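You operate a simulated robot arm through the tools that you are given. There is no shell and no other tool. Be economical: measure what you need, move in short steps, check, and stop when the job is done.

You are at the controls of a simulated two-armed robot. One attempt, no reset.

JOB
Fetch the red brush and stand it on the right low shelf of the wooden bench. Put the black brush on the top of the wooden bench. Take the yellow brush and leave it on the orange gasket. Take the card from the top of the wooden bench and put it on the paint table. Shut the left drawer. Put the ring that says "PL" from the right end of the control desk on the top of the control desk. Press the right sand button two times. Take the black gauge on the black shelf by the first gap from the left and put it away on the top of the steel bench. Open the left box drawer. The order is free. Set down upright: red brush.
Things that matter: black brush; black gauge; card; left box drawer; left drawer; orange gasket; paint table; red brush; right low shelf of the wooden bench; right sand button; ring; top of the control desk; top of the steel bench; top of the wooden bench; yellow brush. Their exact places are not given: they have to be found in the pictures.

It is judged by the outcome, as a careful person would: the job done as asked, and still so three seconds after it is handed in. It fails if anything else is knocked over, pushed out of place, dropped, spilled or broken.

ROBOT AND FRAMES
Two 7-joint arms with two-finger parallel grippers on one trunk, on a base that drives. Base frame: it is fixed to the floor where the robot stands at the start and does not move with it; the origin is under the middle of the robot, x ahead of it, y to its left, z up; the surface under the hand at the start is at about z = 800. Units: mm, degrees, N and s.
The left shoulder is at the start at [70, 133, 1191], the right one opposite. With the tool pointing down near the work surface each hand reaches from about 100 to 640 mm from the robot's upright axis, wherever it stands, measured 20 degrees to its own side. Places, roughly: black brush (3x3x17 cm) [500, -400, 900]; black gauge [-11750, 750, 1000]; card [250, -1250, 1000]; left box drawer [-20000, 3000, 700]; left drawer [100, -1200, 700]; orange gasket [250, 1000, 750]; paint table [500, -100, 800]; red brush (3x3x17 cm) [500, 0, 900]; right low shelf of the wooden bench [500, -2000, 400]; right sand button [-6400, 100, 1500]; ring [-5750, -1000, 1000]; top of the control desk (26x13 cm) [-5700, -460, 900]; top of the steel bench [-4700, -2700, 900]; top of the wooden bench [300, -1600, 900]; yellow brush (3x3x17 cm) [500, -800, 900]. Payload 1.57 kg a hand.
Tool frame (each hand has its own): the origin (TCP) lies between the finger pads and is the grasp point; the fingertips stand 30 mm ahead of it; z points along the fingers, y is the line along which they close. Largest opening 80 mm; finger width 17, thickness 12; the body of the gripper, 40 by 82 mm, starts 80 mm behind the TCP.
Orientation is told as [roll, pitch, yaw] about the base's x, y, z axes, in that order, counted from this pose: with the fingers straight down and closing along the base's y, the tool's x points along the base's -x, its y along +y and its z along -z.

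CONTROLS
- The arms move only by the tool apply_moves. It takes "left_motion", "right_motion" or both (then of equal length, played together; a hand with none holds still); each is a list of rows, each a list of 6 numbers: the shift along the tool's x, y, z in units of 20 mm (1.0 is 20 mm), then the turn, a rotation vector about the tool's x, y, z in units of 6 degrees (1.0 is 6 degrees). In form: [[tx, ty, tz, wx, wy, wz], ...]. A call has 1 to 8 rows; each row shifts and turns the commanded pose from where the row before left it, along the tool's axes as they then stand. "left_fingers" and "right_fingers" are, for a hand that has rows, the finger opening in mm, from 0 to 80, set as the call begins (left out, the last holds). A call with a number of a shift or a turn outside -1 to 1 is refused whole. Each row takes 0.2 s and may step no farther than 50 mm and 8.6 degrees from the row before; otherwise, or with a gripper value out of range, the whole call is refused. A pose out of reach is approached as far as the arm can. The call stops where the force on the tool passes 40 N (or 10 N more than at its start, if that is more) or the arm is blocked; 0.2 s more then pass. The fingers move at their own pace (about 153 mm/s each) and stop on an object; they squeeze with about 39 N. The grip force told is the motor's: it shows also when the fingers shut on nothing. Time passes only in rows, and 0.2 s behind the last, so rows that do not move let the fingers close. The reply holds the time, the measured pose of the TCP, the force on the tool along the base axes, the opening and the grip force, in the units named above and with some noise, with the torque about the TCP (base axes, N m) and any sound that the robot's microphone picked up.
- Cameras (640 x 400 px; columns grow to the right, rows downward): "scene" is now at [134.1, 2.4, 1405.7]; the picture's right is [0.04, -1.00, -0.00], its down [-0.69, -0.03, -0.72] and it looks along [0.72, 0.03, -0.69] (base axes); focal length 214 px, centre (320, 200). "left" rides on the left gripper at [72, 7, -122] in its tool frame; the picture's right is [-0.09, 1.00, 0.00], its down [-0.84, -0.08, -0.54] and it looks along [-0.54, -0.05, 0.84] (tool axes); focal length 238 px, centre (320, 200). "right" rides on the right gripper at [72, -7, -122] in its tool frame; the picture's right is [0.09, 1.00, 0.00], its down [-0.84, 0.08, -0.54] and it looks along [-0.54, 0.05, 0.84] (tool axes); focal length 238 px, centre (320, 200).
- grab_frame(camera): a new picture of that camera. It takes no simulated time.
- slide_trunk(by): slides the trunk up (or, below 0, down) by that many mm; the arms and the scene camera ride with it, the base frame stays. It gives what a move gives, with no picture.
- steer(legs): drives the robot by 1 to 6 legs, each [ahead, left, turn to the left] in mm, mm and degrees, along the robot's own axes; the way and the turn of a leg run together, so that a leg with both is an arc; at most 1500 mm and 180 degrees a leg. The arms and the cameras ride along, it lands a little off, and it stops where it bumps. It gives what a move gives.
- turn_head(pan, tilt): turns the head with the scene camera to pan (to the left, within 86 degrees either way) and tilt (down, from -29 to 69), counted from straight ahead of the robot. It gives what a move gives.
- locate(camera, pixels): for up to 12 pixels [column, row] of the newest picture of that camera ("zoom" is the newest enlarged one), the place [x, y, z] in the base frame of the surface seen there, good to about 2 mm. It takes no simulated time.
- close_up(camera, box): a new picture of the part [left, top, right, bottom] of that camera's present view, enlarged. It takes no simulated time.
- sign_off(): hands the job in; it is judged then, once.

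Go step by step. Measure first, check grasps and placings, and put right what went wrong. The budget is 145 turns and 190 pictures, counting those below and the enlarged ones. Unless the task says otherwise, let go and move clear before handing in, and close with one line.

The tools are called after "Emit:" as name(argument=value, ...) on one line, values as JSON. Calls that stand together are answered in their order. apply_moves: Moves the arms, as the interface text tells. Its arguments: {"type":"object","properties":{"left_motion":{"type":"array","items":{"type":"array","items":{"type":"number"}}},"left_fingers":{"type":"number"},"right_motion":{"type":"array","items":{"type":"array","items":{"type":"number"}}},"right_fingers":{"type":"number"}},"required":[]} The other tools are called the same way: slide_trunk (by) slides the trunk up or down; steer (legs) drives the base; turn_head (pan, tilt) turns the head that bears the scene camera; grab_frame (camera) takes a picture; locate (camera, pixels) gives the place of the surface under pixels of a picture; close_up (camera, box) takes an enlarged picture of a part of a camera's view; sign_off () hands the job in.

At the start:

```text
clock: 0.0
left_eef_pos: [446.5, -53.1, 1194.0]
left_tcp_rot: [0.0, 0.0, 0.0]
left_wrist_force: [0.7, -0.1, -0.2]
left_wrist_torque: [-0.02, -0.01, -0.05]
left_grip_width: 80.1
left_gripper_force: 0.1
right_eef_pos: [351.7, -409.8, 1100.0]
right_tcp_rot: [0.0, 0.0, -0.1]
right_wrist_force: [0.7, -0.3, 0.3]
right_wrist_torque: [0.03, 0.02, 0.02]
right_grip_width: 79.9
right_gripper_force: 0.1
trunk travel left (down, up): [-765.0, 175.0]
robot x, y, heading: [1.3, 2.6, -0.1]
head pan, tilt: [2.3, 44.0]
```

scene: 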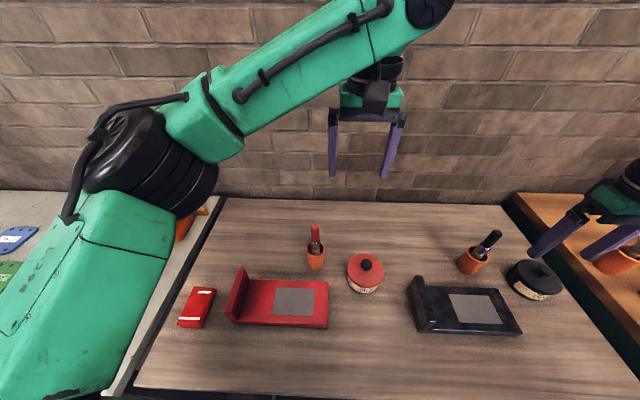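
right: 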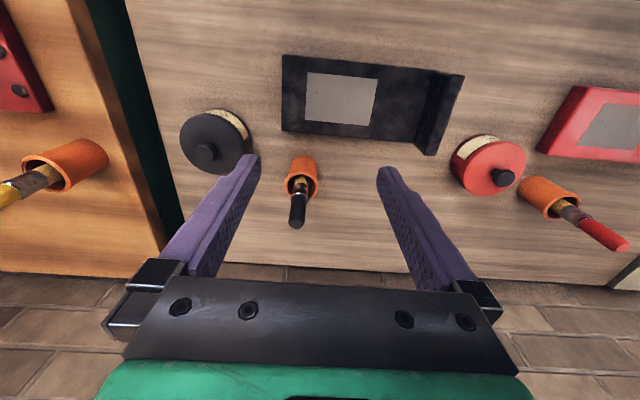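
left: 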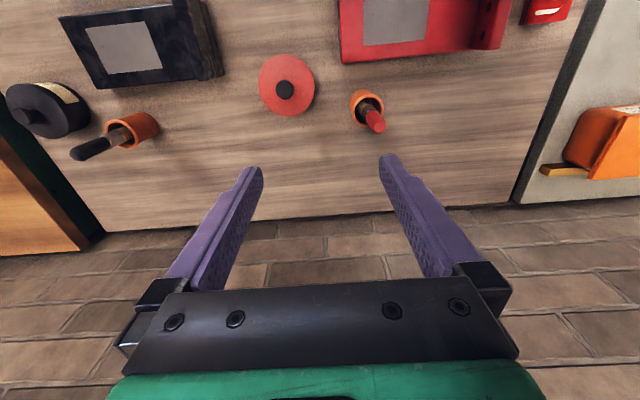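

The scene shows the paint table with the red brush at (315,240) and the black brush at (485,245), both standing in orange cups. I'll measure them first, then look around.

Emit:
locate(camera="scene", pixels=[[315, 230], [315, 248], [316, 265], [492, 236], [481, 250], [470, 268], [420, 360], [300, 220], [205, 300]])

Emit:
turn_head(pan=-60, tilt=40)

Emit:
grab_frame(camera="scene")

Emit:
turn_head(pan=60, tilt=40)

Emit:
grab_frame(camera="scene")

```text
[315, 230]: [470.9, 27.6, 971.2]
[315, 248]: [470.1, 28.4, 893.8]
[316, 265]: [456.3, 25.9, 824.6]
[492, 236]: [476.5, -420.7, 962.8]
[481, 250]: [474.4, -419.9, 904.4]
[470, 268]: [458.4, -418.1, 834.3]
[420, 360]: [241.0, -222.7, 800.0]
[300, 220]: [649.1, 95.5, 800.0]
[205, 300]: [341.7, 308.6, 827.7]
```

```text
clock: 1.3
left_eef_pos: [444.4, -51.5, 1195.3]
left_tcp_rot: [0.0, 0.0, 0.0]
left_wrist_force: [-0.4, 0.0, -0.3]
left_wrist_torque: [-0.01, 0.0, -0.01]
left_grip_width: 80.2
left_gripper_force: 0.1
right_eef_pos: [352.7, -410.1, 1099.2]
right_tcp_rot: [-0.1, 0.0, -0.1]
right_wrist_force: [-0.3, 0.1, -0.5]
right_wrist_torque: [0.02, -0.03, -0.01]
right_grip_width: 80.1
right_gripper_force: 0.1
trunk travel left (down, up): [-765.0, 175.0]
robot x, y, heading: [-4.5, 2.5, -0.1]
head pan, tilt: [-60.0, 40.0]
```

```text
186 pictures are left
```

scene: 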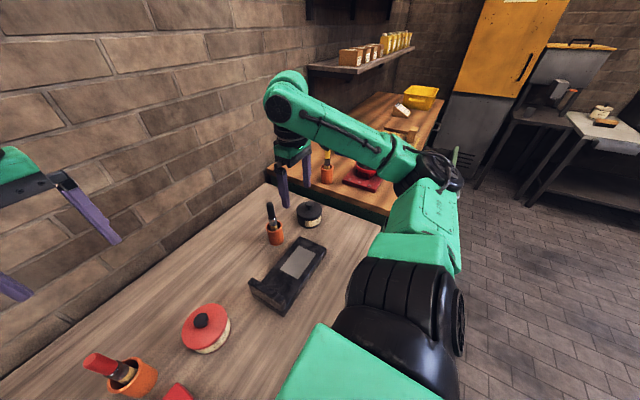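

```text
clock: 3.3
left_eef_pos: [446.7, -53.2, 1195.2]
left_tcp_rot: [0.0, 0.0, 0.0]
left_wrist_force: [-0.4, 0.4, 0.2]
left_wrist_torque: [0.0, 0.04, 0.0]
left_grip_width: 80.1
left_gripper_force: 0.1
right_eef_pos: [353.5, -409.6, 1098.5]
right_tcp_rot: [-0.1, 0.0, 0.0]
right_wrist_force: [0.1, -0.7, -0.4]
right_wrist_torque: [-0.01, 0.0, -0.02]
right_grip_width: 80.1
right_gripper_force: 0.1
trunk travel left (down, up): [-765.0, 175.0]
robot x, y, heading: [3.2, 0.9, -0.0]
head pan, tilt: [60.0, 40.0]
```

```text
185 pictures are left
```

scene: 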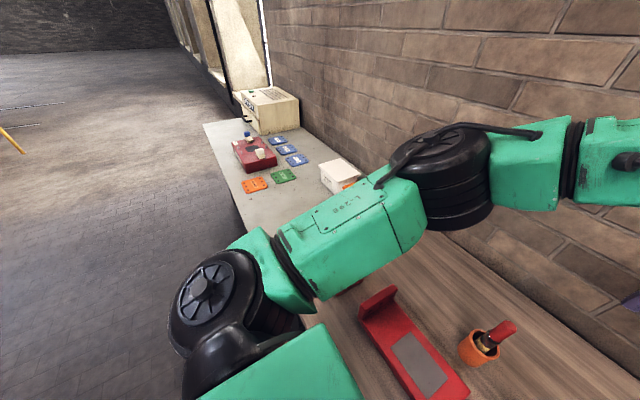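

The orange gasket shows at (255,185) on the left table. I'll measure it and the things around it.

Emit:
locate(camera="scene", pixels=[[255, 185], [242, 182], [268, 187], [284, 176], [255, 160], [238, 230], [340, 170], [470, 340]])

Emit:
close_up(camera="scene", box=[200, 80, 380, 240])

Emit:
turn_head(pan=-70, tilt=35)

Emit:
steer(legs=[[-250, 0, 0], [0, -1300, 0]])

Emit:
turn_head(pan=0, tilt=40)

Emit:
grab_frame(camera="scene")

```text
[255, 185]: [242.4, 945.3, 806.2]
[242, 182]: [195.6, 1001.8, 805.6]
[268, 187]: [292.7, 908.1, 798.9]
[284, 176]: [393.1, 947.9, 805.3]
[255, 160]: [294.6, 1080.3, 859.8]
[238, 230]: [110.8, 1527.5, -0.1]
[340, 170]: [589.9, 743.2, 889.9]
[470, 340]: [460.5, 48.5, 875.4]
```

```text
2.50 times, centred on (290, 160) of scene
```

zoom: 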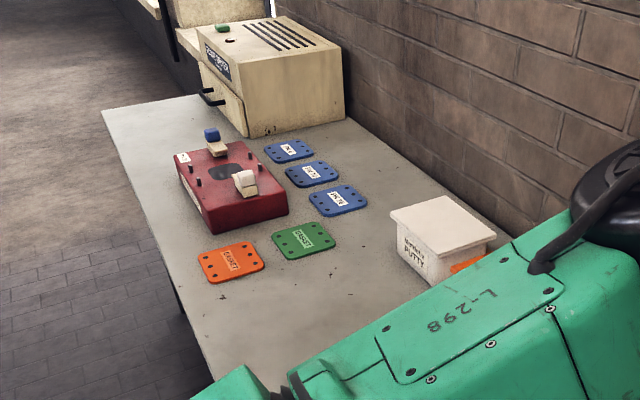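

```text
clock: 5.4
left_eef_pos: [446.9, -52.6, 1195.2]
left_tcp_rot: [0.1, 0.0, 0.0]
left_wrist_force: [-0.7, 0.0, 0.5]
left_wrist_torque: [0.01, -0.02, 0.02]
left_grip_width: 80.0
left_gripper_force: 0.0
right_eef_pos: [352.8, -410.6, 1098.5]
right_tcp_rot: [-0.1, 0.0, 0.0]
right_wrist_force: [-0.1, -0.1, 0.7]
right_wrist_torque: [0.0, 0.02, 0.01]
right_grip_width: 79.5
right_gripper_force: 0.0
trunk travel left (down, up): [-765.0, 175.0]
robot x, y, heading: [1.4, 1.6, 0.2]
head pan, tilt: [-70.0, 35.0]
```

```text
clock: 13.4
left_eef_pos: [206.9, -1352.2, 1195.3]
left_tcp_rot: [0.1, 0.1, 0.9]
left_wrist_force: [0.8, 0.6, 0.2]
left_wrist_torque: [0.0, 0.01, -0.02]
left_grip_width: 79.8
left_gripper_force: 0.0
right_eef_pos: [118.2, -1711.2, 1098.9]
right_tcp_rot: [-0.1, -0.1, 0.7]
right_wrist_force: [1.0, 0.1, -0.4]
right_wrist_torque: [-0.01, 0.0, 0.01]
right_grip_width: 80.1
right_gripper_force: 0.0
trunk travel left (down, up): [-765.0, 175.0]
robot x, y, heading: [-242.5, -1305.7, 0.8]
head pan, tilt: [-70.0, 35.0]
```

```text
clock: 14.8
left_eef_pos: [206.9, -1352.6, 1195.6]
left_tcp_rot: [0.1, -0.1, 0.8]
left_wrist_force: [0.3, 0.6, -0.1]
left_wrist_torque: [-0.02, -0.01, 0.01]
left_grip_width: 80.1
left_gripper_force: 0.0
right_eef_pos: [117.4, -1711.6, 1099.7]
right_tcp_rot: [-0.1, 0.0, 0.8]
right_wrist_force: [0.5, 0.1, -0.6]
right_wrist_torque: [-0.03, 0.04, -0.03]
right_grip_width: 80.2
right_gripper_force: 0.0
trunk travel left (down, up): [-765.0, 175.0]
robot x, y, heading: [-236.8, -1306.6, 1.1]
head pan, tilt: [0.0, 40.0]
```

```text
183 pictures are left
```

scene: 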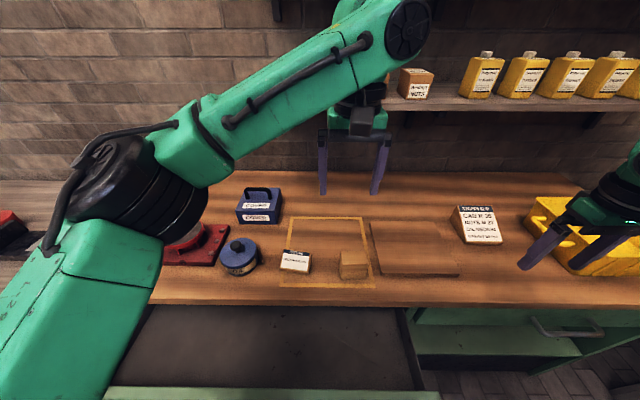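

The drawer is open at lower left and a green compartment sits at right (500,340). I'll zoom and measure.

Emit:
locate(camera="scene", pixels=[[260, 393], [140, 310], [400, 312], [480, 225], [297, 260], [353, 264], [420, 240], [420, 305], [480, 345], [565, 330], [500, 372], [340, 235]])

Emit:
close_up(camera="scene", box=[220, 180, 540, 380])

Emit:
turn_head(pan=-35, tilt=55)

Emit:
grab_frame(camera="scene")

```text
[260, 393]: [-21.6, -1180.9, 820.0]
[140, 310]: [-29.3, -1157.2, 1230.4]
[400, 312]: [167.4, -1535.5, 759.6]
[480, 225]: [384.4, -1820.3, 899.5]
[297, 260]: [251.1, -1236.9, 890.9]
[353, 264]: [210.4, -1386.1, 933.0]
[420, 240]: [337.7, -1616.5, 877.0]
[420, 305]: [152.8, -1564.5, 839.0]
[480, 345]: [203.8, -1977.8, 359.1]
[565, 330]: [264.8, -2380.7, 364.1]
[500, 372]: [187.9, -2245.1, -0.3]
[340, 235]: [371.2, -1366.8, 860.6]
```

```text
2.00 times, centred on (380, 280) of scene
```

zoom: 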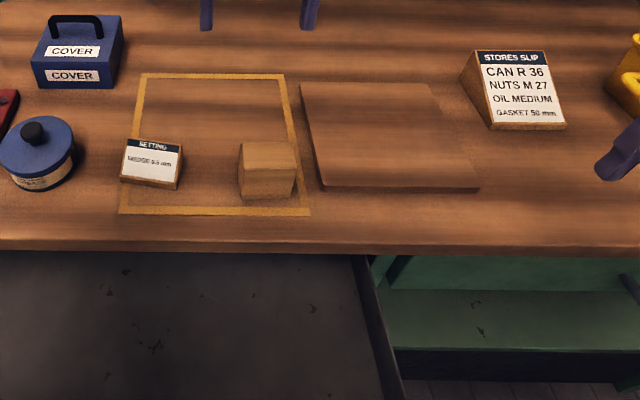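

```text
clock: 15.8
left_eef_pos: [207.4, -1352.3, 1195.4]
left_tcp_rot: [0.0, 0.1, 0.7]
left_wrist_force: [0.6, -0.1, -0.3]
left_wrist_torque: [-0.01, 0.0, 0.0]
left_grip_width: 79.8
left_gripper_force: 0.0
right_eef_pos: [117.3, -1711.6, 1100.0]
right_tcp_rot: [-0.1, -0.1, 0.8]
right_wrist_force: [1.0, 0.1, 0.2]
right_wrist_torque: [0.01, 0.01, 0.03]
right_grip_width: 80.1
right_gripper_force: 0.1
trunk travel left (down, up): [-765.0, 175.0]
robot x, y, heading: [-241.1, -1302.9, 0.8]
head pan, tilt: [-35.0, 55.0]
```

```text
181 pictures are left
```

scene: 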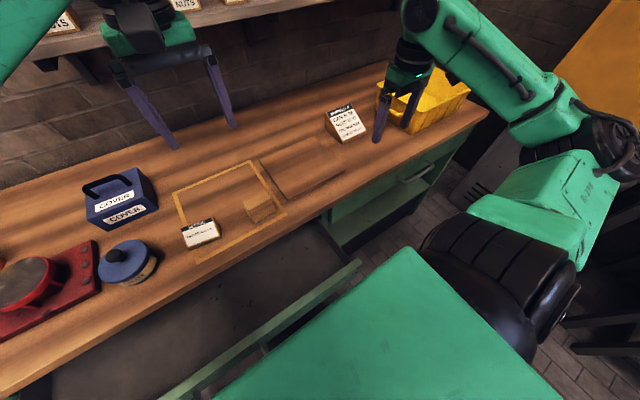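

The SETTING card is at about [251,-1237] and the right compartment's shelf is at z≈360. I'll back off to see the bench front.

Emit:
steer(legs=[[-700, -500, 0]])

Emit:
turn_head(pan=0, tilt=35)

Emit:
grab_frame(camera="scene")

Emit:
slide_trunk(by=-450)

Emit:
turn_head(pan=0, tilt=22)

Emit:
grab_frame(camera="scene")

```text
clock: 20.4
left_eef_pos: [-479.2, -1862.3, 1194.4]
left_tcp_rot: [-0.1, 0.0, 1.1]
left_wrist_force: [-0.8, 0.2, -0.3]
left_wrist_torque: [0.01, -0.02, 0.02]
left_grip_width: 79.9
left_gripper_force: 0.1
right_eef_pos: [-565.6, -2221.1, 1098.6]
right_tcp_rot: [-0.1, 0.0, 1.2]
right_wrist_force: [0.0, -0.8, 0.2]
right_wrist_torque: [0.02, 0.01, 0.03]
right_grip_width: 80.0
right_gripper_force: 0.0
trunk travel left (down, up): [-765.0, 175.0]
robot x, y, heading: [-926.8, -1814.2, 1.0]
head pan, tilt: [-35.0, 55.0]
```

```text
clock: 21.4
left_eef_pos: [-479.2, -1862.8, 1194.6]
left_tcp_rot: [0.0, 0.1, 1.1]
left_wrist_force: [1.3, 0.0, 0.0]
left_wrist_torque: [0.01, 0.04, -0.01]
left_grip_width: 80.1
left_gripper_force: 0.0
right_eef_pos: [-565.1, -2220.7, 1099.1]
right_tcp_rot: [-0.2, 0.1, 1.1]
right_wrist_force: [0.8, 0.2, -0.5]
right_wrist_torque: [0.0, -0.04, 0.0]
right_grip_width: 80.2
right_gripper_force: 0.0
trunk travel left (down, up): [-765.0, 175.0]
robot x, y, heading: [-927.9, -1817.2, 0.9]
head pan, tilt: [0.0, 35.0]
```

```text
180 pictures are left
```

scene: 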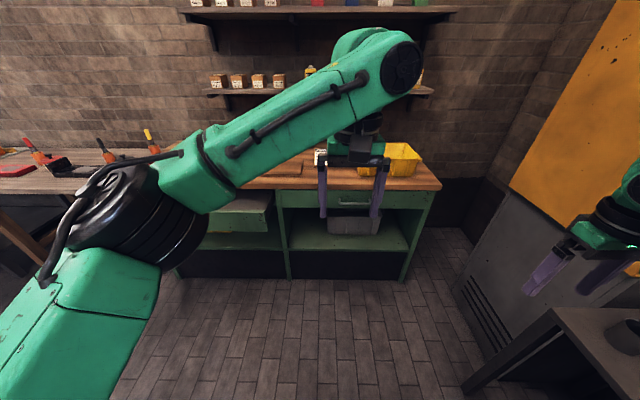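

```text
refused: -450 is not a number from -400 to 400
```

```text
clock: 22.1
left_eef_pos: [-478.6, -1861.3, 1194.2]
left_tcp_rot: [0.0, 0.0, 1.1]
left_wrist_force: [-0.8, 0.3, -0.5]
left_wrist_torque: [-0.01, 0.0, 0.0]
left_grip_width: 80.0
left_gripper_force: 0.0
right_eef_pos: [-566.9, -2220.4, 1099.4]
right_tcp_rot: [-0.1, 0.0, 1.1]
right_wrist_force: [0.0, -0.2, 0.7]
right_wrist_torque: [0.0, 0.02, 0.01]
right_grip_width: 80.0
right_gripper_force: 0.1
trunk travel left (down, up): [-765.0, 175.0]
robot x, y, heading: [-927.1, -1819.4, 0.9]
head pan, tilt: [0.0, 22.0]
```

```text
179 pictures are left
```

scene: 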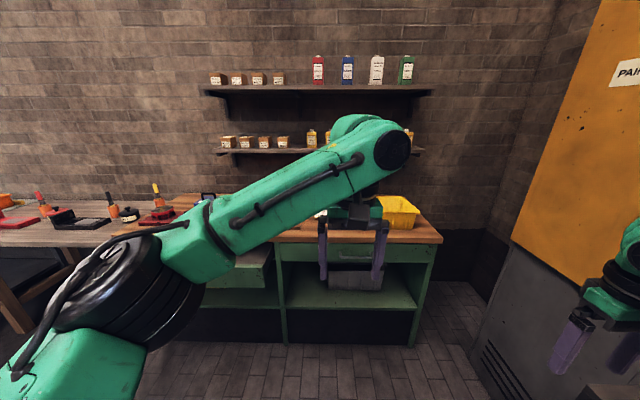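

The right low shelf is the surface around (330,295), with a gray bin behind. I'll measure the opening.

Emit:
locate(camera="scene", pixels=[[300, 295], [300, 305], [350, 300], [400, 300], [410, 290], [355, 275], [335, 275], [378, 280], [340, 255], [285, 290], [420, 285], [300, 262]])

Emit:
close_up(camera="scene", box=[190, 190, 450, 350])

```text
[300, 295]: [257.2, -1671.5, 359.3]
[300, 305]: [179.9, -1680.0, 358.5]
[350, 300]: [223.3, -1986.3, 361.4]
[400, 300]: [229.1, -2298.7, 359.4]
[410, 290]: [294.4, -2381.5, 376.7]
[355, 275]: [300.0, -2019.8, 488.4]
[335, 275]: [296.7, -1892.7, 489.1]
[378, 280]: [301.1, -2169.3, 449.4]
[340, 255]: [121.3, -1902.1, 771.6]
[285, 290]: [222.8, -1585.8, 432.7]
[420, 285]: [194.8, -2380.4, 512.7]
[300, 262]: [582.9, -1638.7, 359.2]
```

```text
2.46 times, centred on (320, 270) of scene
```

zoom: 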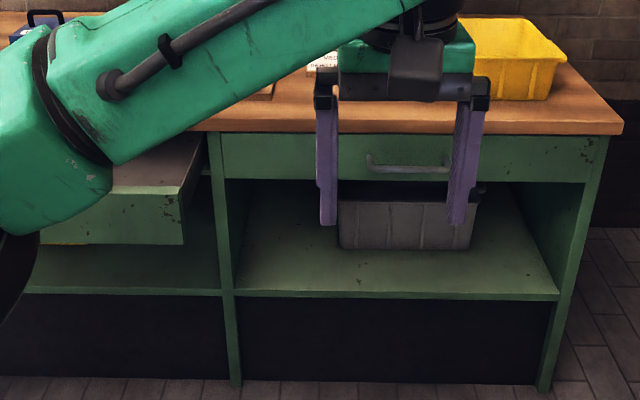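

The shelf is free at about x 230, y -1750 and z 360. I'll return to the paint table to fetch the red and black brushes, turning the left hand to pitch -60 on the way.

Emit:
steer(legs=[[0, 900, -0.9], [0, 915, 0], [925, 0, 0]])

Emit:
apply_moves(left_motion=[[0, 0, 0, 0, -1, 0], [0, 0, 0, 0, -1, 0], [0, 0, 0, 0, -1, 0], [0, 0, 0, 0, -1, 0], [0, 0, 0, 0, -1, 0]])

Emit:
apply_moves(left_motion=[[0, 0, 0, 0, -1, 0], [0, 0, 0, 0, -1, 0], [0, 0, 0, 0, -1, 0], [0, 0, 0, 0, -1, 0], [0, 0, 0, 0, -1, 0]])

Emit:
turn_head(pan=0, tilt=45)

Emit:
grab_frame(camera="scene")

Emit:
grab_frame(camera="left")

```text
clock: 35.7
left_eef_pos: [423.1, -43.1, 1195.5]
left_tcp_rot: [0.0, -0.1, 0.6]
left_wrist_force: [-0.3, -0.3, -0.1]
left_wrist_torque: [-0.03, 0.02, -0.03]
left_grip_width: 80.2
left_gripper_force: 0.1
right_eef_pos: [334.1, -401.2, 1099.3]
right_tcp_rot: [-0.1, 0.0, 0.6]
right_wrist_force: [0.5, -0.4, 0.3]
right_wrist_torque: [0.01, 0.01, -0.05]
right_grip_width: 80.1
right_gripper_force: 0.0
trunk travel left (down, up): [-765.0, 175.0]
robot x, y, heading: [-24.3, 6.0, 0.8]
head pan, tilt: [0.0, 22.0]
```

```text
clock: 36.9
left_eef_pos: [423.2, -42.8, 1195.6]
left_tcp_rot: [0.0, -30.1, 0.7]
left_wrist_force: [0.8, -0.4, 0.1]
left_wrist_torque: [-0.01, -0.02, -0.02]
left_grip_width: 79.9
left_gripper_force: 0.2
right_eef_pos: [333.8, -401.1, 1098.5]
right_tcp_rot: [-0.1, 0.0, 0.6]
right_wrist_force: [0.7, -0.1, -0.4]
right_wrist_torque: [-0.02, 0.01, -0.03]
right_grip_width: 80.0
right_gripper_force: 0.1
trunk travel left (down, up): [-765.0, 175.0]
robot x, y, heading: [-22.7, 6.9, 0.7]
head pan, tilt: [0.0, 22.0]
```

```text
clock: 38.1
left_eef_pos: [423.9, -42.5, 1195.6]
left_tcp_rot: [-0.1, -60.1, 0.7]
left_wrist_force: [-1.2, -0.6, -0.4]
left_wrist_torque: [0.01, 0.04, -0.03]
left_grip_width: 80.0
left_gripper_force: 0.1
right_eef_pos: [335.5, -400.9, 1099.3]
right_tcp_rot: [-0.1, 0.0, 0.6]
right_wrist_force: [0.3, 0.4, 0.1]
right_wrist_torque: [-0.01, 0.0, 0.01]
right_grip_width: 79.8
right_gripper_force: 0.2
trunk travel left (down, up): [-765.0, 175.0]
robot x, y, heading: [-24.0, 7.8, 0.8]
head pan, tilt: [0.0, 22.0]
```

```text
clock: 39.0
left_eef_pos: [424.0, -42.9, 1195.5]
left_tcp_rot: [0.0, -60.0, 0.5]
left_wrist_force: [-1.0, 0.4, -0.5]
left_wrist_torque: [0.02, 0.0, 0.0]
left_grip_width: 80.0
left_gripper_force: 0.1
right_eef_pos: [334.9, -401.8, 1099.5]
right_tcp_rot: [-0.1, 0.0, 0.7]
right_wrist_force: [-0.2, 0.4, -0.3]
right_wrist_torque: [0.0, -0.02, 0.0]
right_grip_width: 80.1
right_gripper_force: 0.1
trunk travel left (down, up): [-765.0, 175.0]
robot x, y, heading: [-23.9, 8.2, 0.6]
head pan, tilt: [0.0, 45.0]
```

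```text
177 pictures are left
```

scene: 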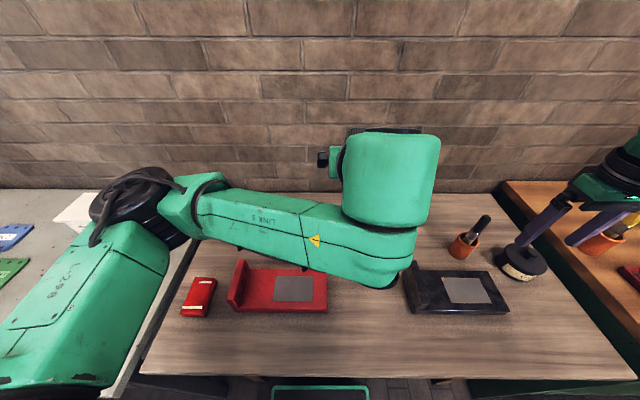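

```text
176 pictures are left
```

left: 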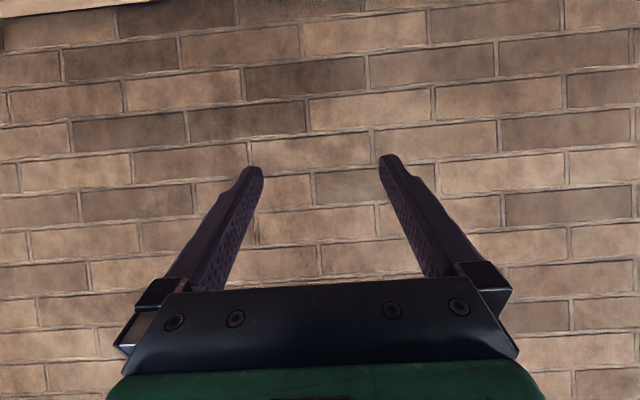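

The brushes stand vertical, the red one near (478,28) and the black one near (480,-420). Both hands move to their pre-grasp positions.

Emit:
apply_moves(left_motion=[[1, 0.3, 0.42, 0, 0, 0], [1, 0.3, 0.42, 0, 0, 0], [1, 0.3, 0.42, 0, 0, 0], [1, 0.3, 0.42, 0, 0, 0], [1, 0.3, 0.42, 0, 0, 0], [1, 0.3, 0.42, 0, 0, 0], [1, 0.3, 0.42, 0, 0, 0], [1, 0.3, 0.42, 0, 0, 0]], right_motion=[[-0.9, -0.12, 0, 0, 0, 0], [-0.9, -0.12, 0, 0, 0, 0], [-0.9, -0.12, 0, 0, 0, 0], [-0.9, -0.12, 0, 0, 0, 0], [-0.9, -0.12, 0, 0, 0, 0], [-0.9, -0.12, 0, 0, 0, 0], [-0.9, -0.12, 0, 0, 0, 0], [-0.9, -0.12, 0, 0, 0, 0]])

Emit:
grab_frame(camera="scene")

Emit:
grab_frame(camera="left")

Emit:
grab_frame(camera="right")

```text
clock: 40.8
left_eef_pos: [401.6, 4.5, 1022.8]
left_tcp_rot: [0.0, -60.0, 0.6]
left_wrist_force: [-0.9, 0.3, -0.1]
left_wrist_torque: [0.01, 0.0, -0.04]
left_grip_width: 80.0
left_gripper_force: 0.0
right_eef_pos: [477.9, -418.0, 1099.6]
right_tcp_rot: [0.0, 0.0, 0.7]
right_wrist_force: [-0.2, 1.4, -0.2]
right_wrist_torque: [-0.01, 0.0, 0.0]
right_grip_width: 79.7
right_gripper_force: 0.1
trunk travel left (down, up): [-765.0, 175.0]
robot x, y, heading: [-23.9, 5.4, 0.7]
head pan, tilt: [0.0, 45.0]
```

```text
175 pictures are left
```

scene: 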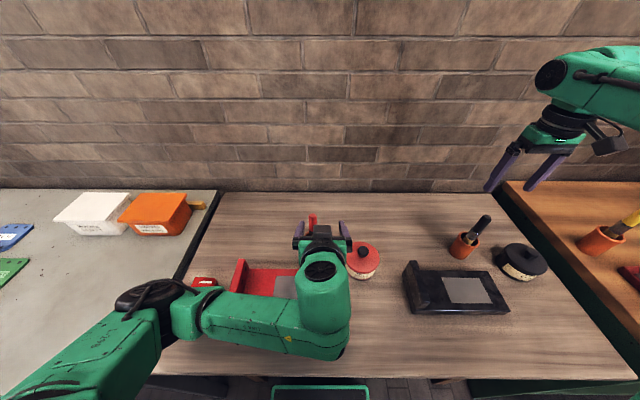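

```text
174 pictures are left
```

left: 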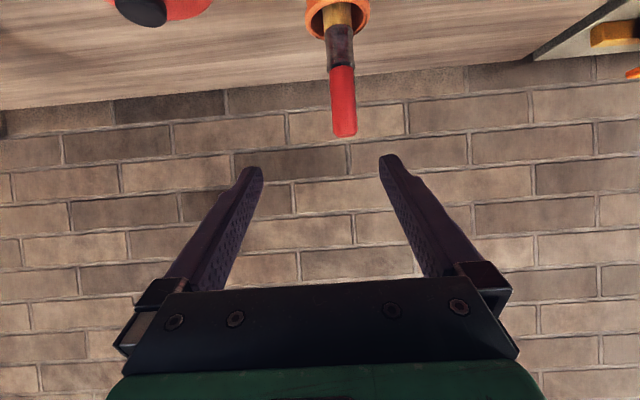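

```text
173 pictures are left
```

right: 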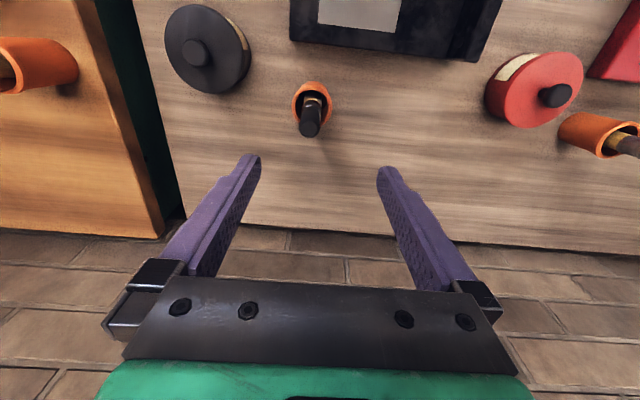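

Both brushes are visible ahead of the fingers, at (342,100) in the left view and (310,115) in the right view. I'll measure their axes.

Emit:
locate(camera="left", pixels=[[344, 128], [344, 100], [330, 100], [354, 100], [340, 45], [338, 12]])

Emit:
locate(camera="right", pixels=[[310, 130], [310, 115], [301, 120], [319, 120], [312, 106], [312, 95], [297, 92]])

Emit:
close_up(camera="left", box=[260, 0, 420, 150])

```text
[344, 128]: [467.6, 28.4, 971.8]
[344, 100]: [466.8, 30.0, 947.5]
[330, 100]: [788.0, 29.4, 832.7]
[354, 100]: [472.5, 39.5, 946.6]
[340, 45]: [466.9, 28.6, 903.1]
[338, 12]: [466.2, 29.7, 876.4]
```

```text
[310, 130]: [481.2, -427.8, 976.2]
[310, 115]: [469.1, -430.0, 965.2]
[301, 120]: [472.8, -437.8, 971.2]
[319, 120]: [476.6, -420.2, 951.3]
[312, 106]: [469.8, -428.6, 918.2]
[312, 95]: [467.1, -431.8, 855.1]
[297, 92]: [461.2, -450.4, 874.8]
```

```text
2.67 times, centred on (340, 75) of left
```

zoom: 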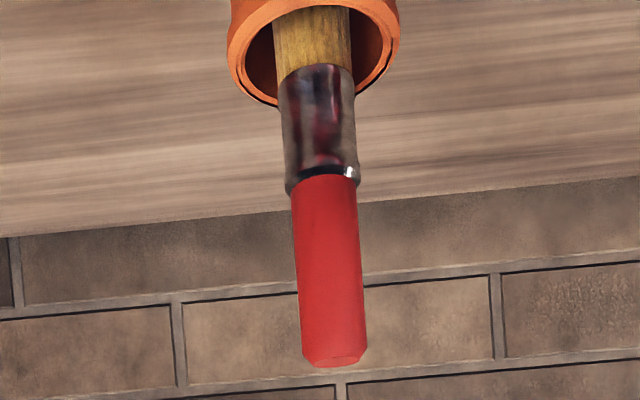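

The red axis is about (477,30) with its top at z 975, and the black axis is about (479,-428). I'll lower both hands, then advance the left one.

Emit:
apply_moves(left_motion=[[0.816, 0.255, 0.45, 0, 0, 0], [0.816, 0.255, 0.45, 0, 0, 0], [0.816, 0.255, 0.45, 0, 0, 0], [0.816, 0.255, 0.45, 0, 0, 0], [0.816, 0.255, 0.45, 0, 0, 0], [0, 0, 0, 0, 0, 0], [0, 0, 0, 0, 0, 0], [0, 0, 0, 0, 0, 0]], right_motion=[[-0.01, -0.07, 1, 0, 0, 0], [-0.01, -0.07, 1, 0, 0, 0], [-0.01, -0.07, 1, 0, 0, 0], [-0.01, -0.07, 1, 0, 0, 0], [-0.01, -0.07, 1, 0, 0, 0], [-0.01, -0.07, 1, 0, 0, 0], [-0.01, -0.07, 1, 0, 0, 0], [-0.01, -0.01, 1, 0, 0, 0]])

Emit:
apply_moves(left_motion=[[-0.482, 0, 0.834, 0, 0, 0], [-0.482, 0, 0.834, 0, 0, 0], [-0.482, 0, 0.834, 0, 0, 0], [-0.482, 0, 0.834, 0, 0, 0]])

Emit:
grab_frame(camera="left")

Emit:
grab_frame(camera="right")

```text
clock: 42.6
left_eef_pos: [399.4, 30.4, 929.7]
left_tcp_rot: [0.1, -59.9, 0.6]
left_wrist_force: [-0.1, 0.1, -1.0]
left_wrist_torque: [-0.02, 0.02, -0.02]
left_grip_width: 80.2
left_gripper_force: 0.1
right_eef_pos: [481.0, -429.4, 938.5]
right_tcp_rot: [-0.1, 0.1, 0.7]
right_wrist_force: [-1.0, 0.5, -0.1]
right_wrist_torque: [0.0, 0.0, 0.03]
right_grip_width: 79.7
right_gripper_force: 0.0
trunk travel left (down, up): [-765.0, 175.0]
robot x, y, heading: [-22.4, 6.5, 0.7]
head pan, tilt: [0.0, 45.0]
```

```text
clock: 43.6
left_eef_pos: [476.1, 30.0, 929.4]
left_tcp_rot: [0.0, -60.0, 0.6]
left_wrist_force: [-0.3, -0.3, -0.1]
left_wrist_torque: [0.02, -0.01, -0.01]
left_grip_width: 79.8
left_gripper_force: 0.0
right_eef_pos: [480.7, -429.3, 939.7]
right_tcp_rot: [0.0, 0.1, 0.6]
right_wrist_force: [0.2, -0.8, 0.4]
right_wrist_torque: [0.02, -0.04, 0.0]
right_grip_width: 80.1
right_gripper_force: 0.1
trunk travel left (down, up): [-765.0, 175.0]
robot x, y, heading: [-27.7, 3.3, 0.7]
head pan, tilt: [0.0, 45.0]
```

```text
171 pictures are left
```

left: 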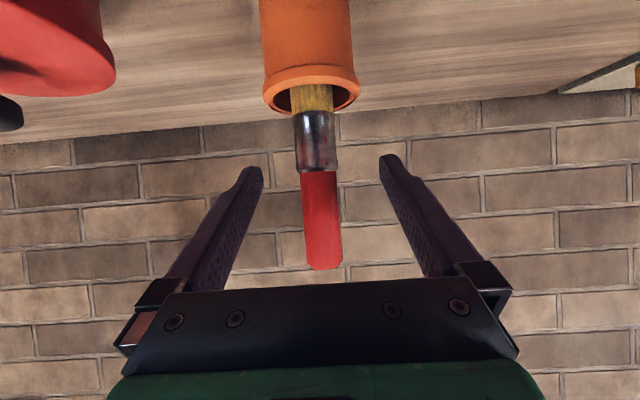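

```text
170 pictures are left
```

right: 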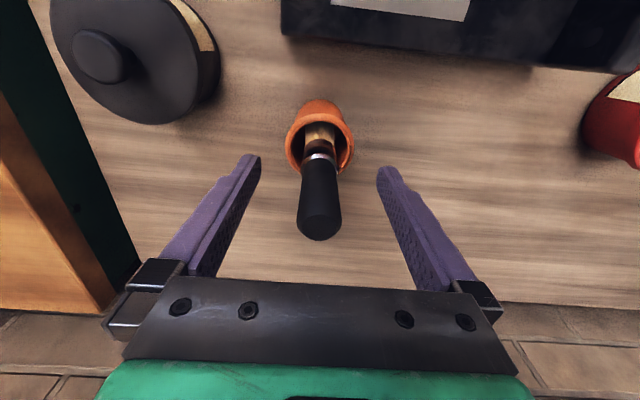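

Both brushes sit centered between the fingers. I'll close and lift.

Emit:
apply_moves(left_motion=[[0, 0, 0, 0, 0, 0], [0, 0, 0, 0, 0, 0], [0, 0, 0, 0, 0, 0]], right_motion=[[0, 0, 0, 0, 0, 0], [0, 0, 0, 0, 0, 0], [0, 0, 0, 0, 0, 0]], left_fingers=0, right_fingers=0)

Emit:
apply_moves(left_motion=[[-0.866, 0, -0.5, 0, 0, 0], [-0.866, 0, -0.5, 0, 0, 0], [-0.866, 0, -0.5, 0, 0, 0], [-0.866, 0, -0.5, 0, 0, 0], [-0.866, 0, -0.5, 0, 0, 0], [-0.866, 0, -0.5, 0, 0, 0], [-0.866, 0, -0.5, 0, 0, 0]], right_motion=[[0, 0, -1, 0, 0, 0], [0, 0, -1, 0, 0, 0], [0, 0, -1, 0, 0, 0], [0, 0, -1, 0, 0, 0], [0, 0, -1, 0, 0, 0], [0, 0, -1, 0, 0, 0], [0, 0, -1, 0, 0, 0]])

Emit:
grab_frame(camera="left")

Emit:
grab_frame(camera="right")

Emit:
grab_frame(camera="scene")

```text
clock: 44.4
left_eef_pos: [475.1, 31.3, 930.5]
left_tcp_rot: [0.0, -60.1, 0.6]
left_wrist_force: [0.2, 0.4, 1.3]
left_wrist_torque: [0.13, 0.01, 0.0]
left_grip_width: 20.3
left_gripper_force: 33.7
right_eef_pos: [479.6, -428.9, 940.3]
right_tcp_rot: [-0.1, 0.0, 0.6]
right_wrist_force: [0.6, -0.7, 0.7]
right_wrist_torque: [-0.05, 0.02, -0.02]
right_grip_width: 20.6
right_gripper_force: 34.3
trunk travel left (down, up): [-765.0, 175.0]
robot x, y, heading: [-21.5, 8.6, 0.4]
head pan, tilt: [0.0, 45.0]
```

```text
clock: 46.0
left_eef_pos: [476.3, 32.4, 1068.6]
left_tcp_rot: [0.2, -60.1, 0.5]
left_wrist_force: [-0.4, -0.1, -0.7]
left_wrist_torque: [0.01, -0.01, -0.05]
left_grip_width: 20.4
left_gripper_force: 34.3
right_eef_pos: [480.5, -428.7, 1079.4]
right_tcp_rot: [0.0, 0.1, 0.5]
right_wrist_force: [0.4, -0.4, -1.5]
right_wrist_torque: [-0.07, 0.03, -0.04]
right_grip_width: 20.9
right_gripper_force: 34.0
trunk travel left (down, up): [-765.0, 175.0]
robot x, y, heading: [-28.9, 4.7, 0.5]
head pan, tilt: [0.0, 45.0]
```

```text
169 pictures are left
```

left: 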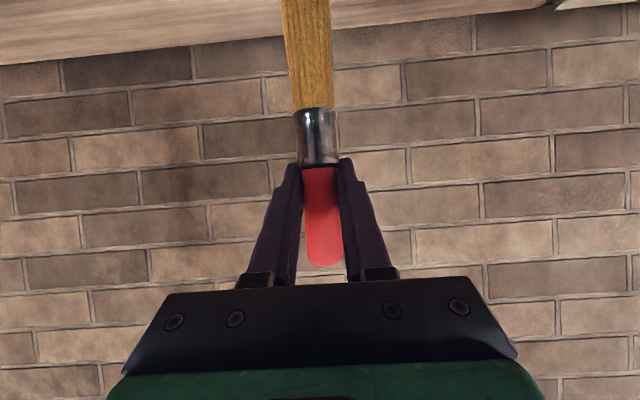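

```text
168 pictures are left
```

right: 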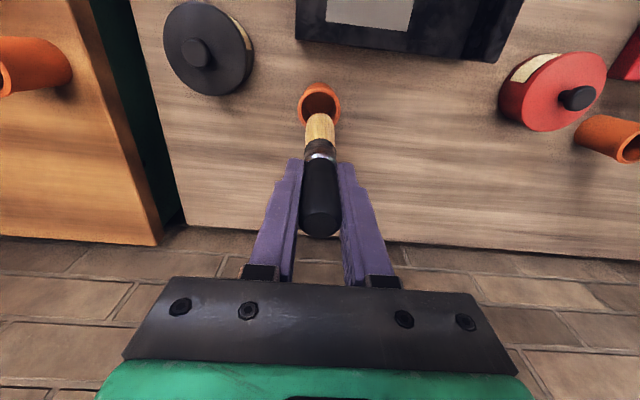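

```text
167 pictures are left
```

scene: 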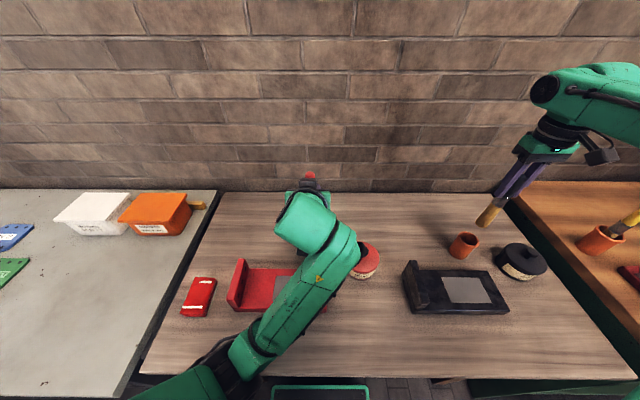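

Both brushes are lifted, wood handles down. I'll look at the lower end's shape and then drive to the bench.

Emit:
close_up(camera="scene", box=[460, 150, 560, 240])

Emit:
steer(legs=[[-300, 0, -0.5], [0, -900, 0], [0, -850, 0]])

Emit:
turn_head(pan=-10, tilt=35)

Emit:
grab_frame(camera="scene")

```text
4.44 times, centred on (510, 195) of scene
```

zoom: 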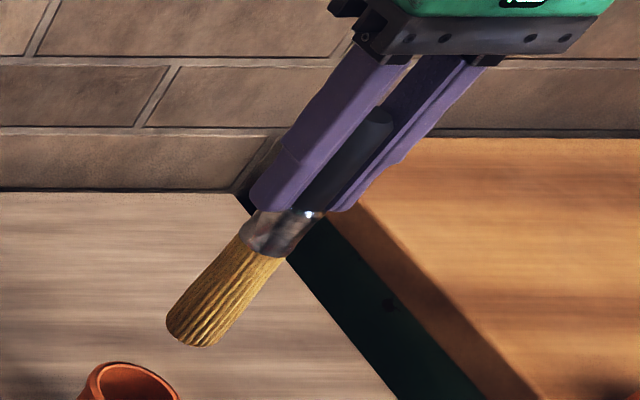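

```text
clock: 56.5
left_eef_pos: [171.6, -1726.9, 1069.7]
left_tcp_rot: [0.0, -60.0, -0.6]
left_wrist_force: [-0.1, 0.6, -0.8]
left_wrist_torque: [-0.02, 0.0, -0.01]
left_grip_width: 20.7
left_gripper_force: 34.1
right_eef_pos: [165.7, -2187.4, 1079.7]
right_tcp_rot: [-0.1, -0.1, -0.4]
right_wrist_force: [-0.6, 0.6, -0.8]
right_wrist_torque: [-0.03, 0.02, -0.03]
right_grip_width: 21.0
right_gripper_force: 34.4
trunk travel left (down, up): [-765.0, 175.0]
robot x, y, heading: [-329.2, -1749.3, -0.5]
head pan, tilt: [0.0, 45.0]
```

```text
clock: 57.2
left_eef_pos: [170.2, -1727.4, 1068.6]
left_tcp_rot: [0.1, -60.0, -0.5]
left_wrist_force: [-0.4, 0.5, -0.4]
left_wrist_torque: [0.03, 0.02, -0.04]
left_grip_width: 20.6
left_gripper_force: 33.7
right_eef_pos: [166.2, -2187.7, 1078.8]
right_tcp_rot: [-0.1, -0.1, -0.6]
right_wrist_force: [0.3, 0.2, -0.8]
right_wrist_torque: [-0.02, -0.02, 0.02]
right_grip_width: 20.8
right_gripper_force: 34.5
trunk travel left (down, up): [-765.0, 175.0]
robot x, y, heading: [-322.9, -1745.4, -0.6]
head pan, tilt: [-10.0, 35.0]
```

```text
165 pictures are left
```

scene: 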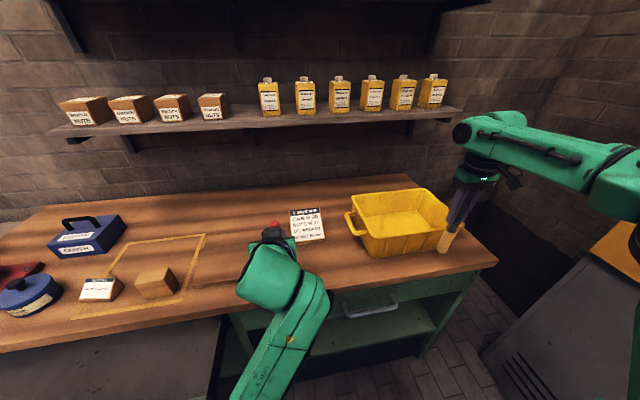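

The bench top is in view, with free wood near (320,265) and (200,250). I'll measure the clear spots and tub corners.

Emit:
locate(camera="scene", pixels=[[330, 265], [340, 240], [350, 265], [372, 255], [350, 225], [440, 245], [480, 262], [430, 276], [305, 238], [447, 245], [325, 215], [345, 285]])

Emit:
close_up(camera="scene", box=[180, 170, 500, 370])

```text
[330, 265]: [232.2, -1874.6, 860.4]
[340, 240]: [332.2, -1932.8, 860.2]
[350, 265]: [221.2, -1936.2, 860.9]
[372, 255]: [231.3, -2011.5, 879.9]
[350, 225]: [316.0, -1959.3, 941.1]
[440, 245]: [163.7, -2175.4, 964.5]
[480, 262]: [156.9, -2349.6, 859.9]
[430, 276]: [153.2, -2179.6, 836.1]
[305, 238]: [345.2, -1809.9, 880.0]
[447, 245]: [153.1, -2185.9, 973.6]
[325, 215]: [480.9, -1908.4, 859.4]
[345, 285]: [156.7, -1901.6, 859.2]
```

```text
2.00 times, centred on (340, 270) of scene
```

zoom: 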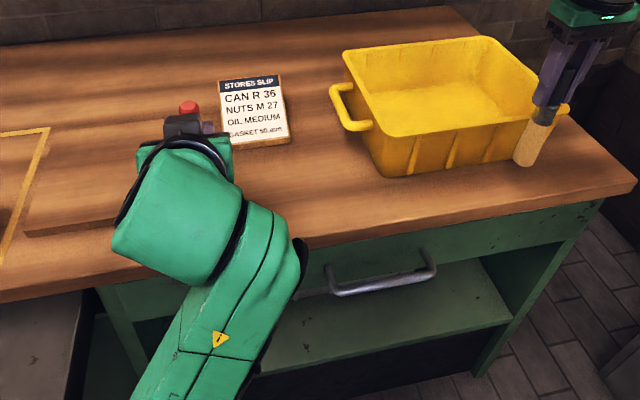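

The spot at (230,-1875) on the bench top is clear at z 860. I'll raise the left hand and drive so the right hand comes above it.

Emit:
apply_moves(left_motion=[[-0.866, 0, -0.5, 0, 0, 0], [-0.866, 0, -0.5, 0, 0, 0], [-0.866, 0, -0.5, 0, 0, 0], [-0.866, 0, -0.5, 0, 0, 0], [-0.866, 0, -0.5, 0, 0, 0]])

Emit:
steer(legs=[[0, 315, 0.5], [55, 0, 0]])

Emit:
turn_head(pan=-30, tilt=40)

Emit:
grab_frame(camera="scene")

```text
clock: 58.4
left_eef_pos: [184.0, -1689.7, 1148.4]
left_tcp_rot: [14.1, -59.6, -8.3]
left_wrist_force: [0.2, -0.1, -0.8]
left_wrist_torque: [0.02, -0.01, 0.0]
left_grip_width: 20.9
left_gripper_force: 34.2
right_eef_pos: [165.6, -2188.5, 1079.1]
right_tcp_rot: [-0.1, 0.0, -0.4]
right_wrist_force: [-0.6, 0.0, 0.0]
right_wrist_torque: [-0.01, 0.04, -0.03]
right_grip_width: 21.1
right_gripper_force: 34.2
trunk travel left (down, up): [-765.0, 175.0]
robot x, y, heading: [-328.2, -1745.5, -0.3]
head pan, tilt: [-10.0, 35.0]
stopped in row 5 (left hand): the arm was blocked; the commanded pose is now the measured one
```

```text
clock: 61.1
left_eef_pos: [234.5, -1374.6, 1149.5]
left_tcp_rot: [14.2, -59.8, -8.2]
left_wrist_force: [-0.9, 0.3, 0.0]
left_wrist_torque: [0.03, 0.01, 0.01]
left_grip_width: 20.9
left_gripper_force: 34.4
right_eef_pos: [219.5, -1872.3, 1081.1]
right_tcp_rot: [-0.2, -0.3, -0.3]
right_wrist_force: [-0.6, 1.0, -0.2]
right_wrist_torque: [-0.02, -0.03, 0.0]
right_grip_width: 21.1
right_gripper_force: 34.4
trunk travel left (down, up): [-765.0, 175.0]
robot x, y, heading: [-268.8, -1432.1, -0.2]
head pan, tilt: [-10.0, 35.0]
```

```text
clock: 61.9
left_eef_pos: [240.6, -1374.4, 1147.5]
left_tcp_rot: [14.2, -59.4, -8.2]
left_wrist_force: [0.2, 1.1, -0.5]
left_wrist_torque: [0.04, -0.01, 0.02]
left_grip_width: 20.8
left_gripper_force: 34.6
right_eef_pos: [224.8, -1872.3, 1079.0]
right_tcp_rot: [-0.1, 0.1, -0.3]
right_wrist_force: [1.5, 0.7, -0.8]
right_wrist_torque: [0.0, 0.0, 0.01]
right_grip_width: 21.2
right_gripper_force: 34.7
trunk travel left (down, up): [-765.0, 175.0]
robot x, y, heading: [-273.5, -1431.8, -0.3]
head pan, tilt: [-30.0, 40.0]
```

```text
163 pictures are left
```

scene: 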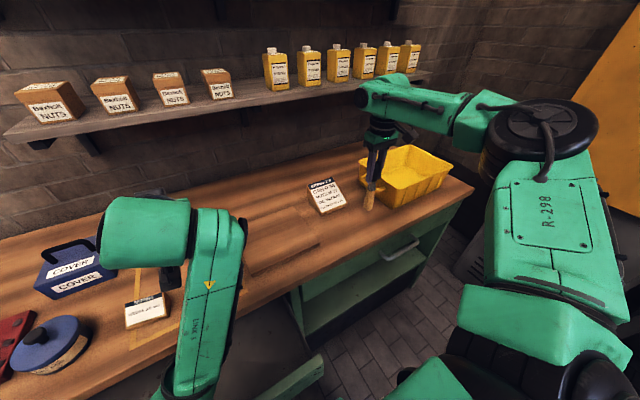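

The right hand is above the clear spot with the brush bottom at about (369,207). I'll measure that bottom.

Emit:
close_up(camera="scene", box=[330, 110, 430, 230])

Emit:
locate(camera="scene", pixels=[[369, 207], [369, 203], [370, 195], [371, 185], [376, 155]])

```text
3.33 times, centred on (380, 170) of scene
```

zoom: 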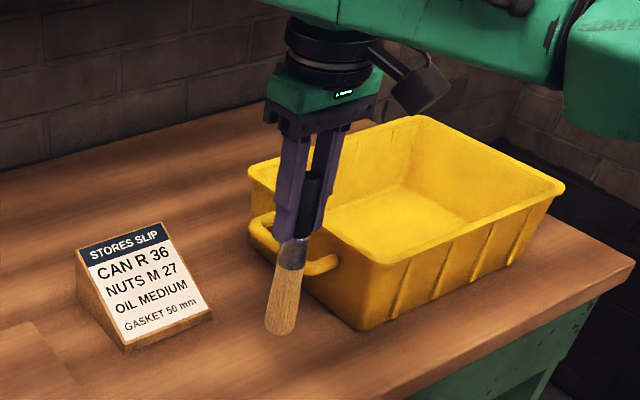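

```text
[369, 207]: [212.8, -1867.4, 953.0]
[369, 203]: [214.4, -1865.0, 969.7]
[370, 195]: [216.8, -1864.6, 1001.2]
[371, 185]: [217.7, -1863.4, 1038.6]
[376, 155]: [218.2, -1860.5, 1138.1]
```

The brush bottom is at about z 948 with the TCP at 1079, so contact should come near TCP z 991. I'll lower most of the way.

Emit:
apply_moves(right_motion=[[0, 0, 1, 0, 0, 0], [0, 0, 1, 0, 0, 0], [0, 0, 1, 0, 0, 0], [0, 0, 1, 0, 0, 0], [0, 0, 0.1, 0, 0, 0]])

Emit:
apply_moves(right_motion=[[0, 0, 0.15, 0, 0, 0]])

Emit:
apply_moves(right_motion=[[0, 0, 0.12, 0, 0, 0]])

Emit:
close_up(camera="scene", box=[330, 130, 430, 230])

```text
clock: 63.1
left_eef_pos: [237.5, -1373.3, 1149.5]
left_tcp_rot: [14.1, -59.8, -8.0]
left_wrist_force: [0.5, -0.4, -0.1]
left_wrist_torque: [0.0, -0.01, -0.02]
left_grip_width: 21.1
left_gripper_force: 33.6
right_eef_pos: [221.4, -1871.2, 1000.3]
right_tcp_rot: [-0.2, -0.2, -0.3]
right_wrist_force: [-0.8, -2.1, 12.1]
right_wrist_torque: [-0.24, 0.16, -0.01]
right_grip_width: 21.0
right_gripper_force: 34.2
trunk travel left (down, up): [-765.0, 175.0]
robot x, y, heading: [-269.4, -1430.7, -0.3]
head pan, tilt: [-30.0, 40.0]
```

```text
clock: 63.5
left_eef_pos: [234.9, -1372.0, 1150.4]
left_tcp_rot: [14.1, -59.8, -8.0]
left_wrist_force: [0.3, 0.0, -0.7]
left_wrist_torque: [0.01, 0.04, -0.02]
left_grip_width: 20.6
left_gripper_force: 34.4
right_eef_pos: [221.1, -1868.9, 998.2]
right_tcp_rot: [-0.3, -0.5, -0.3]
right_wrist_force: [2.9, -5.4, 24.5]
right_wrist_torque: [-0.65, -0.08, 0.11]
right_grip_width: 21.6
right_gripper_force: 34.5
trunk travel left (down, up): [-765.0, 175.0]
robot x, y, heading: [-270.1, -1430.8, 0.2]
head pan, tilt: [-30.0, 40.0]
```

```text
clock: 63.9
left_eef_pos: [235.0, -1372.1, 1149.5]
left_tcp_rot: [14.0, -59.9, -8.0]
left_wrist_force: [-0.1, -0.3, -0.3]
left_wrist_torque: [-0.02, -0.02, -0.02]
left_grip_width: 20.7
left_gripper_force: 34.2
right_eef_pos: [221.3, -1872.0, 994.7]
right_tcp_rot: [-0.2, -0.4, -0.2]
right_wrist_force: [2.3, -6.7, 23.8]
right_wrist_torque: [-0.75, -0.23, 0.02]
right_grip_width: 21.4
right_gripper_force: 35.0
trunk travel left (down, up): [-765.0, 175.0]
robot x, y, heading: [-273.9, -1432.2, -0.4]
head pan, tilt: [-30.0, 40.0]
```

```text
4.00 times, centred on (380, 180) of scene
```

zoom: 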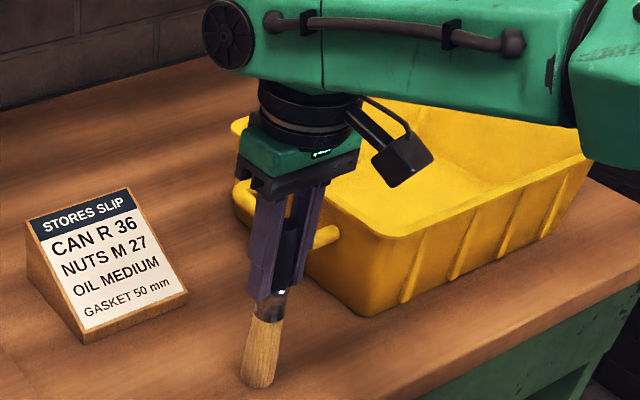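

The brush is on the wood, with 24 N on the tool. I'll ease off 2 mm and open a little to see if it stands.

Emit:
apply_moves(right_motion=[[0, 0, -0.1, 0, 0, 0], [0, 0, 0, 0, 0, 0]])

Emit:
apply_moves(right_motion=[[0, 0, 0, 0, 0, 0], [0, 0, 0, 0, 0, 0]], right_fingers=27)

Emit:
grab_frame(camera="right")

Emit:
close_up(camera="scene", box=[330, 130, 430, 230])

```text
clock: 64.5
left_eef_pos: [237.3, -1373.3, 1149.1]
left_tcp_rot: [14.1, -59.8, -8.1]
left_wrist_force: [0.4, -0.6, -1.8]
left_wrist_torque: [0.01, 0.02, -0.04]
left_grip_width: 20.6
left_gripper_force: 34.5
right_eef_pos: [221.2, -1871.3, 995.4]
right_tcp_rot: [-0.1, 0.0, -0.3]
right_wrist_force: [1.6, -3.5, 13.9]
right_wrist_torque: [-0.41, -0.19, 0.0]
right_grip_width: 21.2
right_gripper_force: 34.2
trunk travel left (down, up): [-765.0, 175.0]
robot x, y, heading: [-274.6, -1432.1, -0.5]
head pan, tilt: [-30.0, 40.0]
```

```text
clock: 65.1
left_eef_pos: [238.0, -1374.7, 1147.1]
left_tcp_rot: [14.2, -59.6, -8.1]
left_wrist_force: [-0.3, -0.3, -1.3]
left_wrist_torque: [0.01, -0.01, 0.04]
left_grip_width: 20.6
left_gripper_force: 34.2
right_eef_pos: [222.2, -1871.9, 994.3]
right_tcp_rot: [-0.1, 0.0, -0.3]
right_wrist_force: [-0.9, -0.1, 0.3]
right_wrist_torque: [-0.02, -0.01, -0.01]
right_grip_width: 26.7
right_gripper_force: 0.0
trunk travel left (down, up): [-765.0, 175.0]
robot x, y, heading: [-277.1, -1430.4, 0.0]
head pan, tilt: [-30.0, 40.0]
```

```text
160 pictures are left
```

right: 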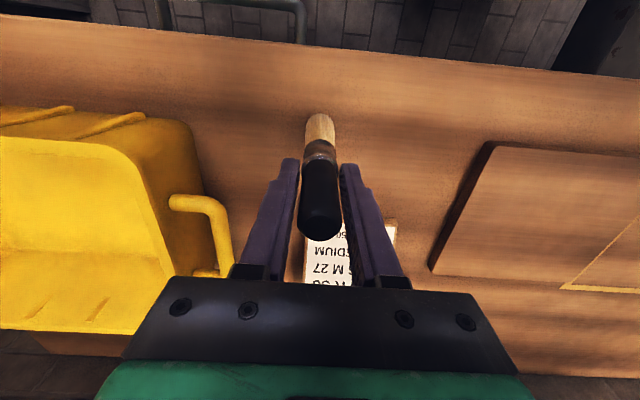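

```text
4.00 times, centred on (380, 180) of scene
```

zoom: 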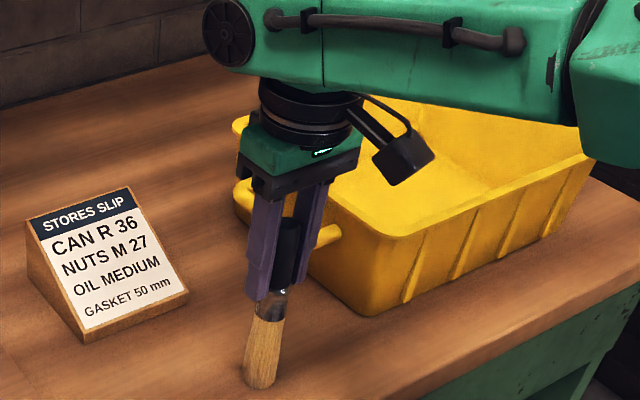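

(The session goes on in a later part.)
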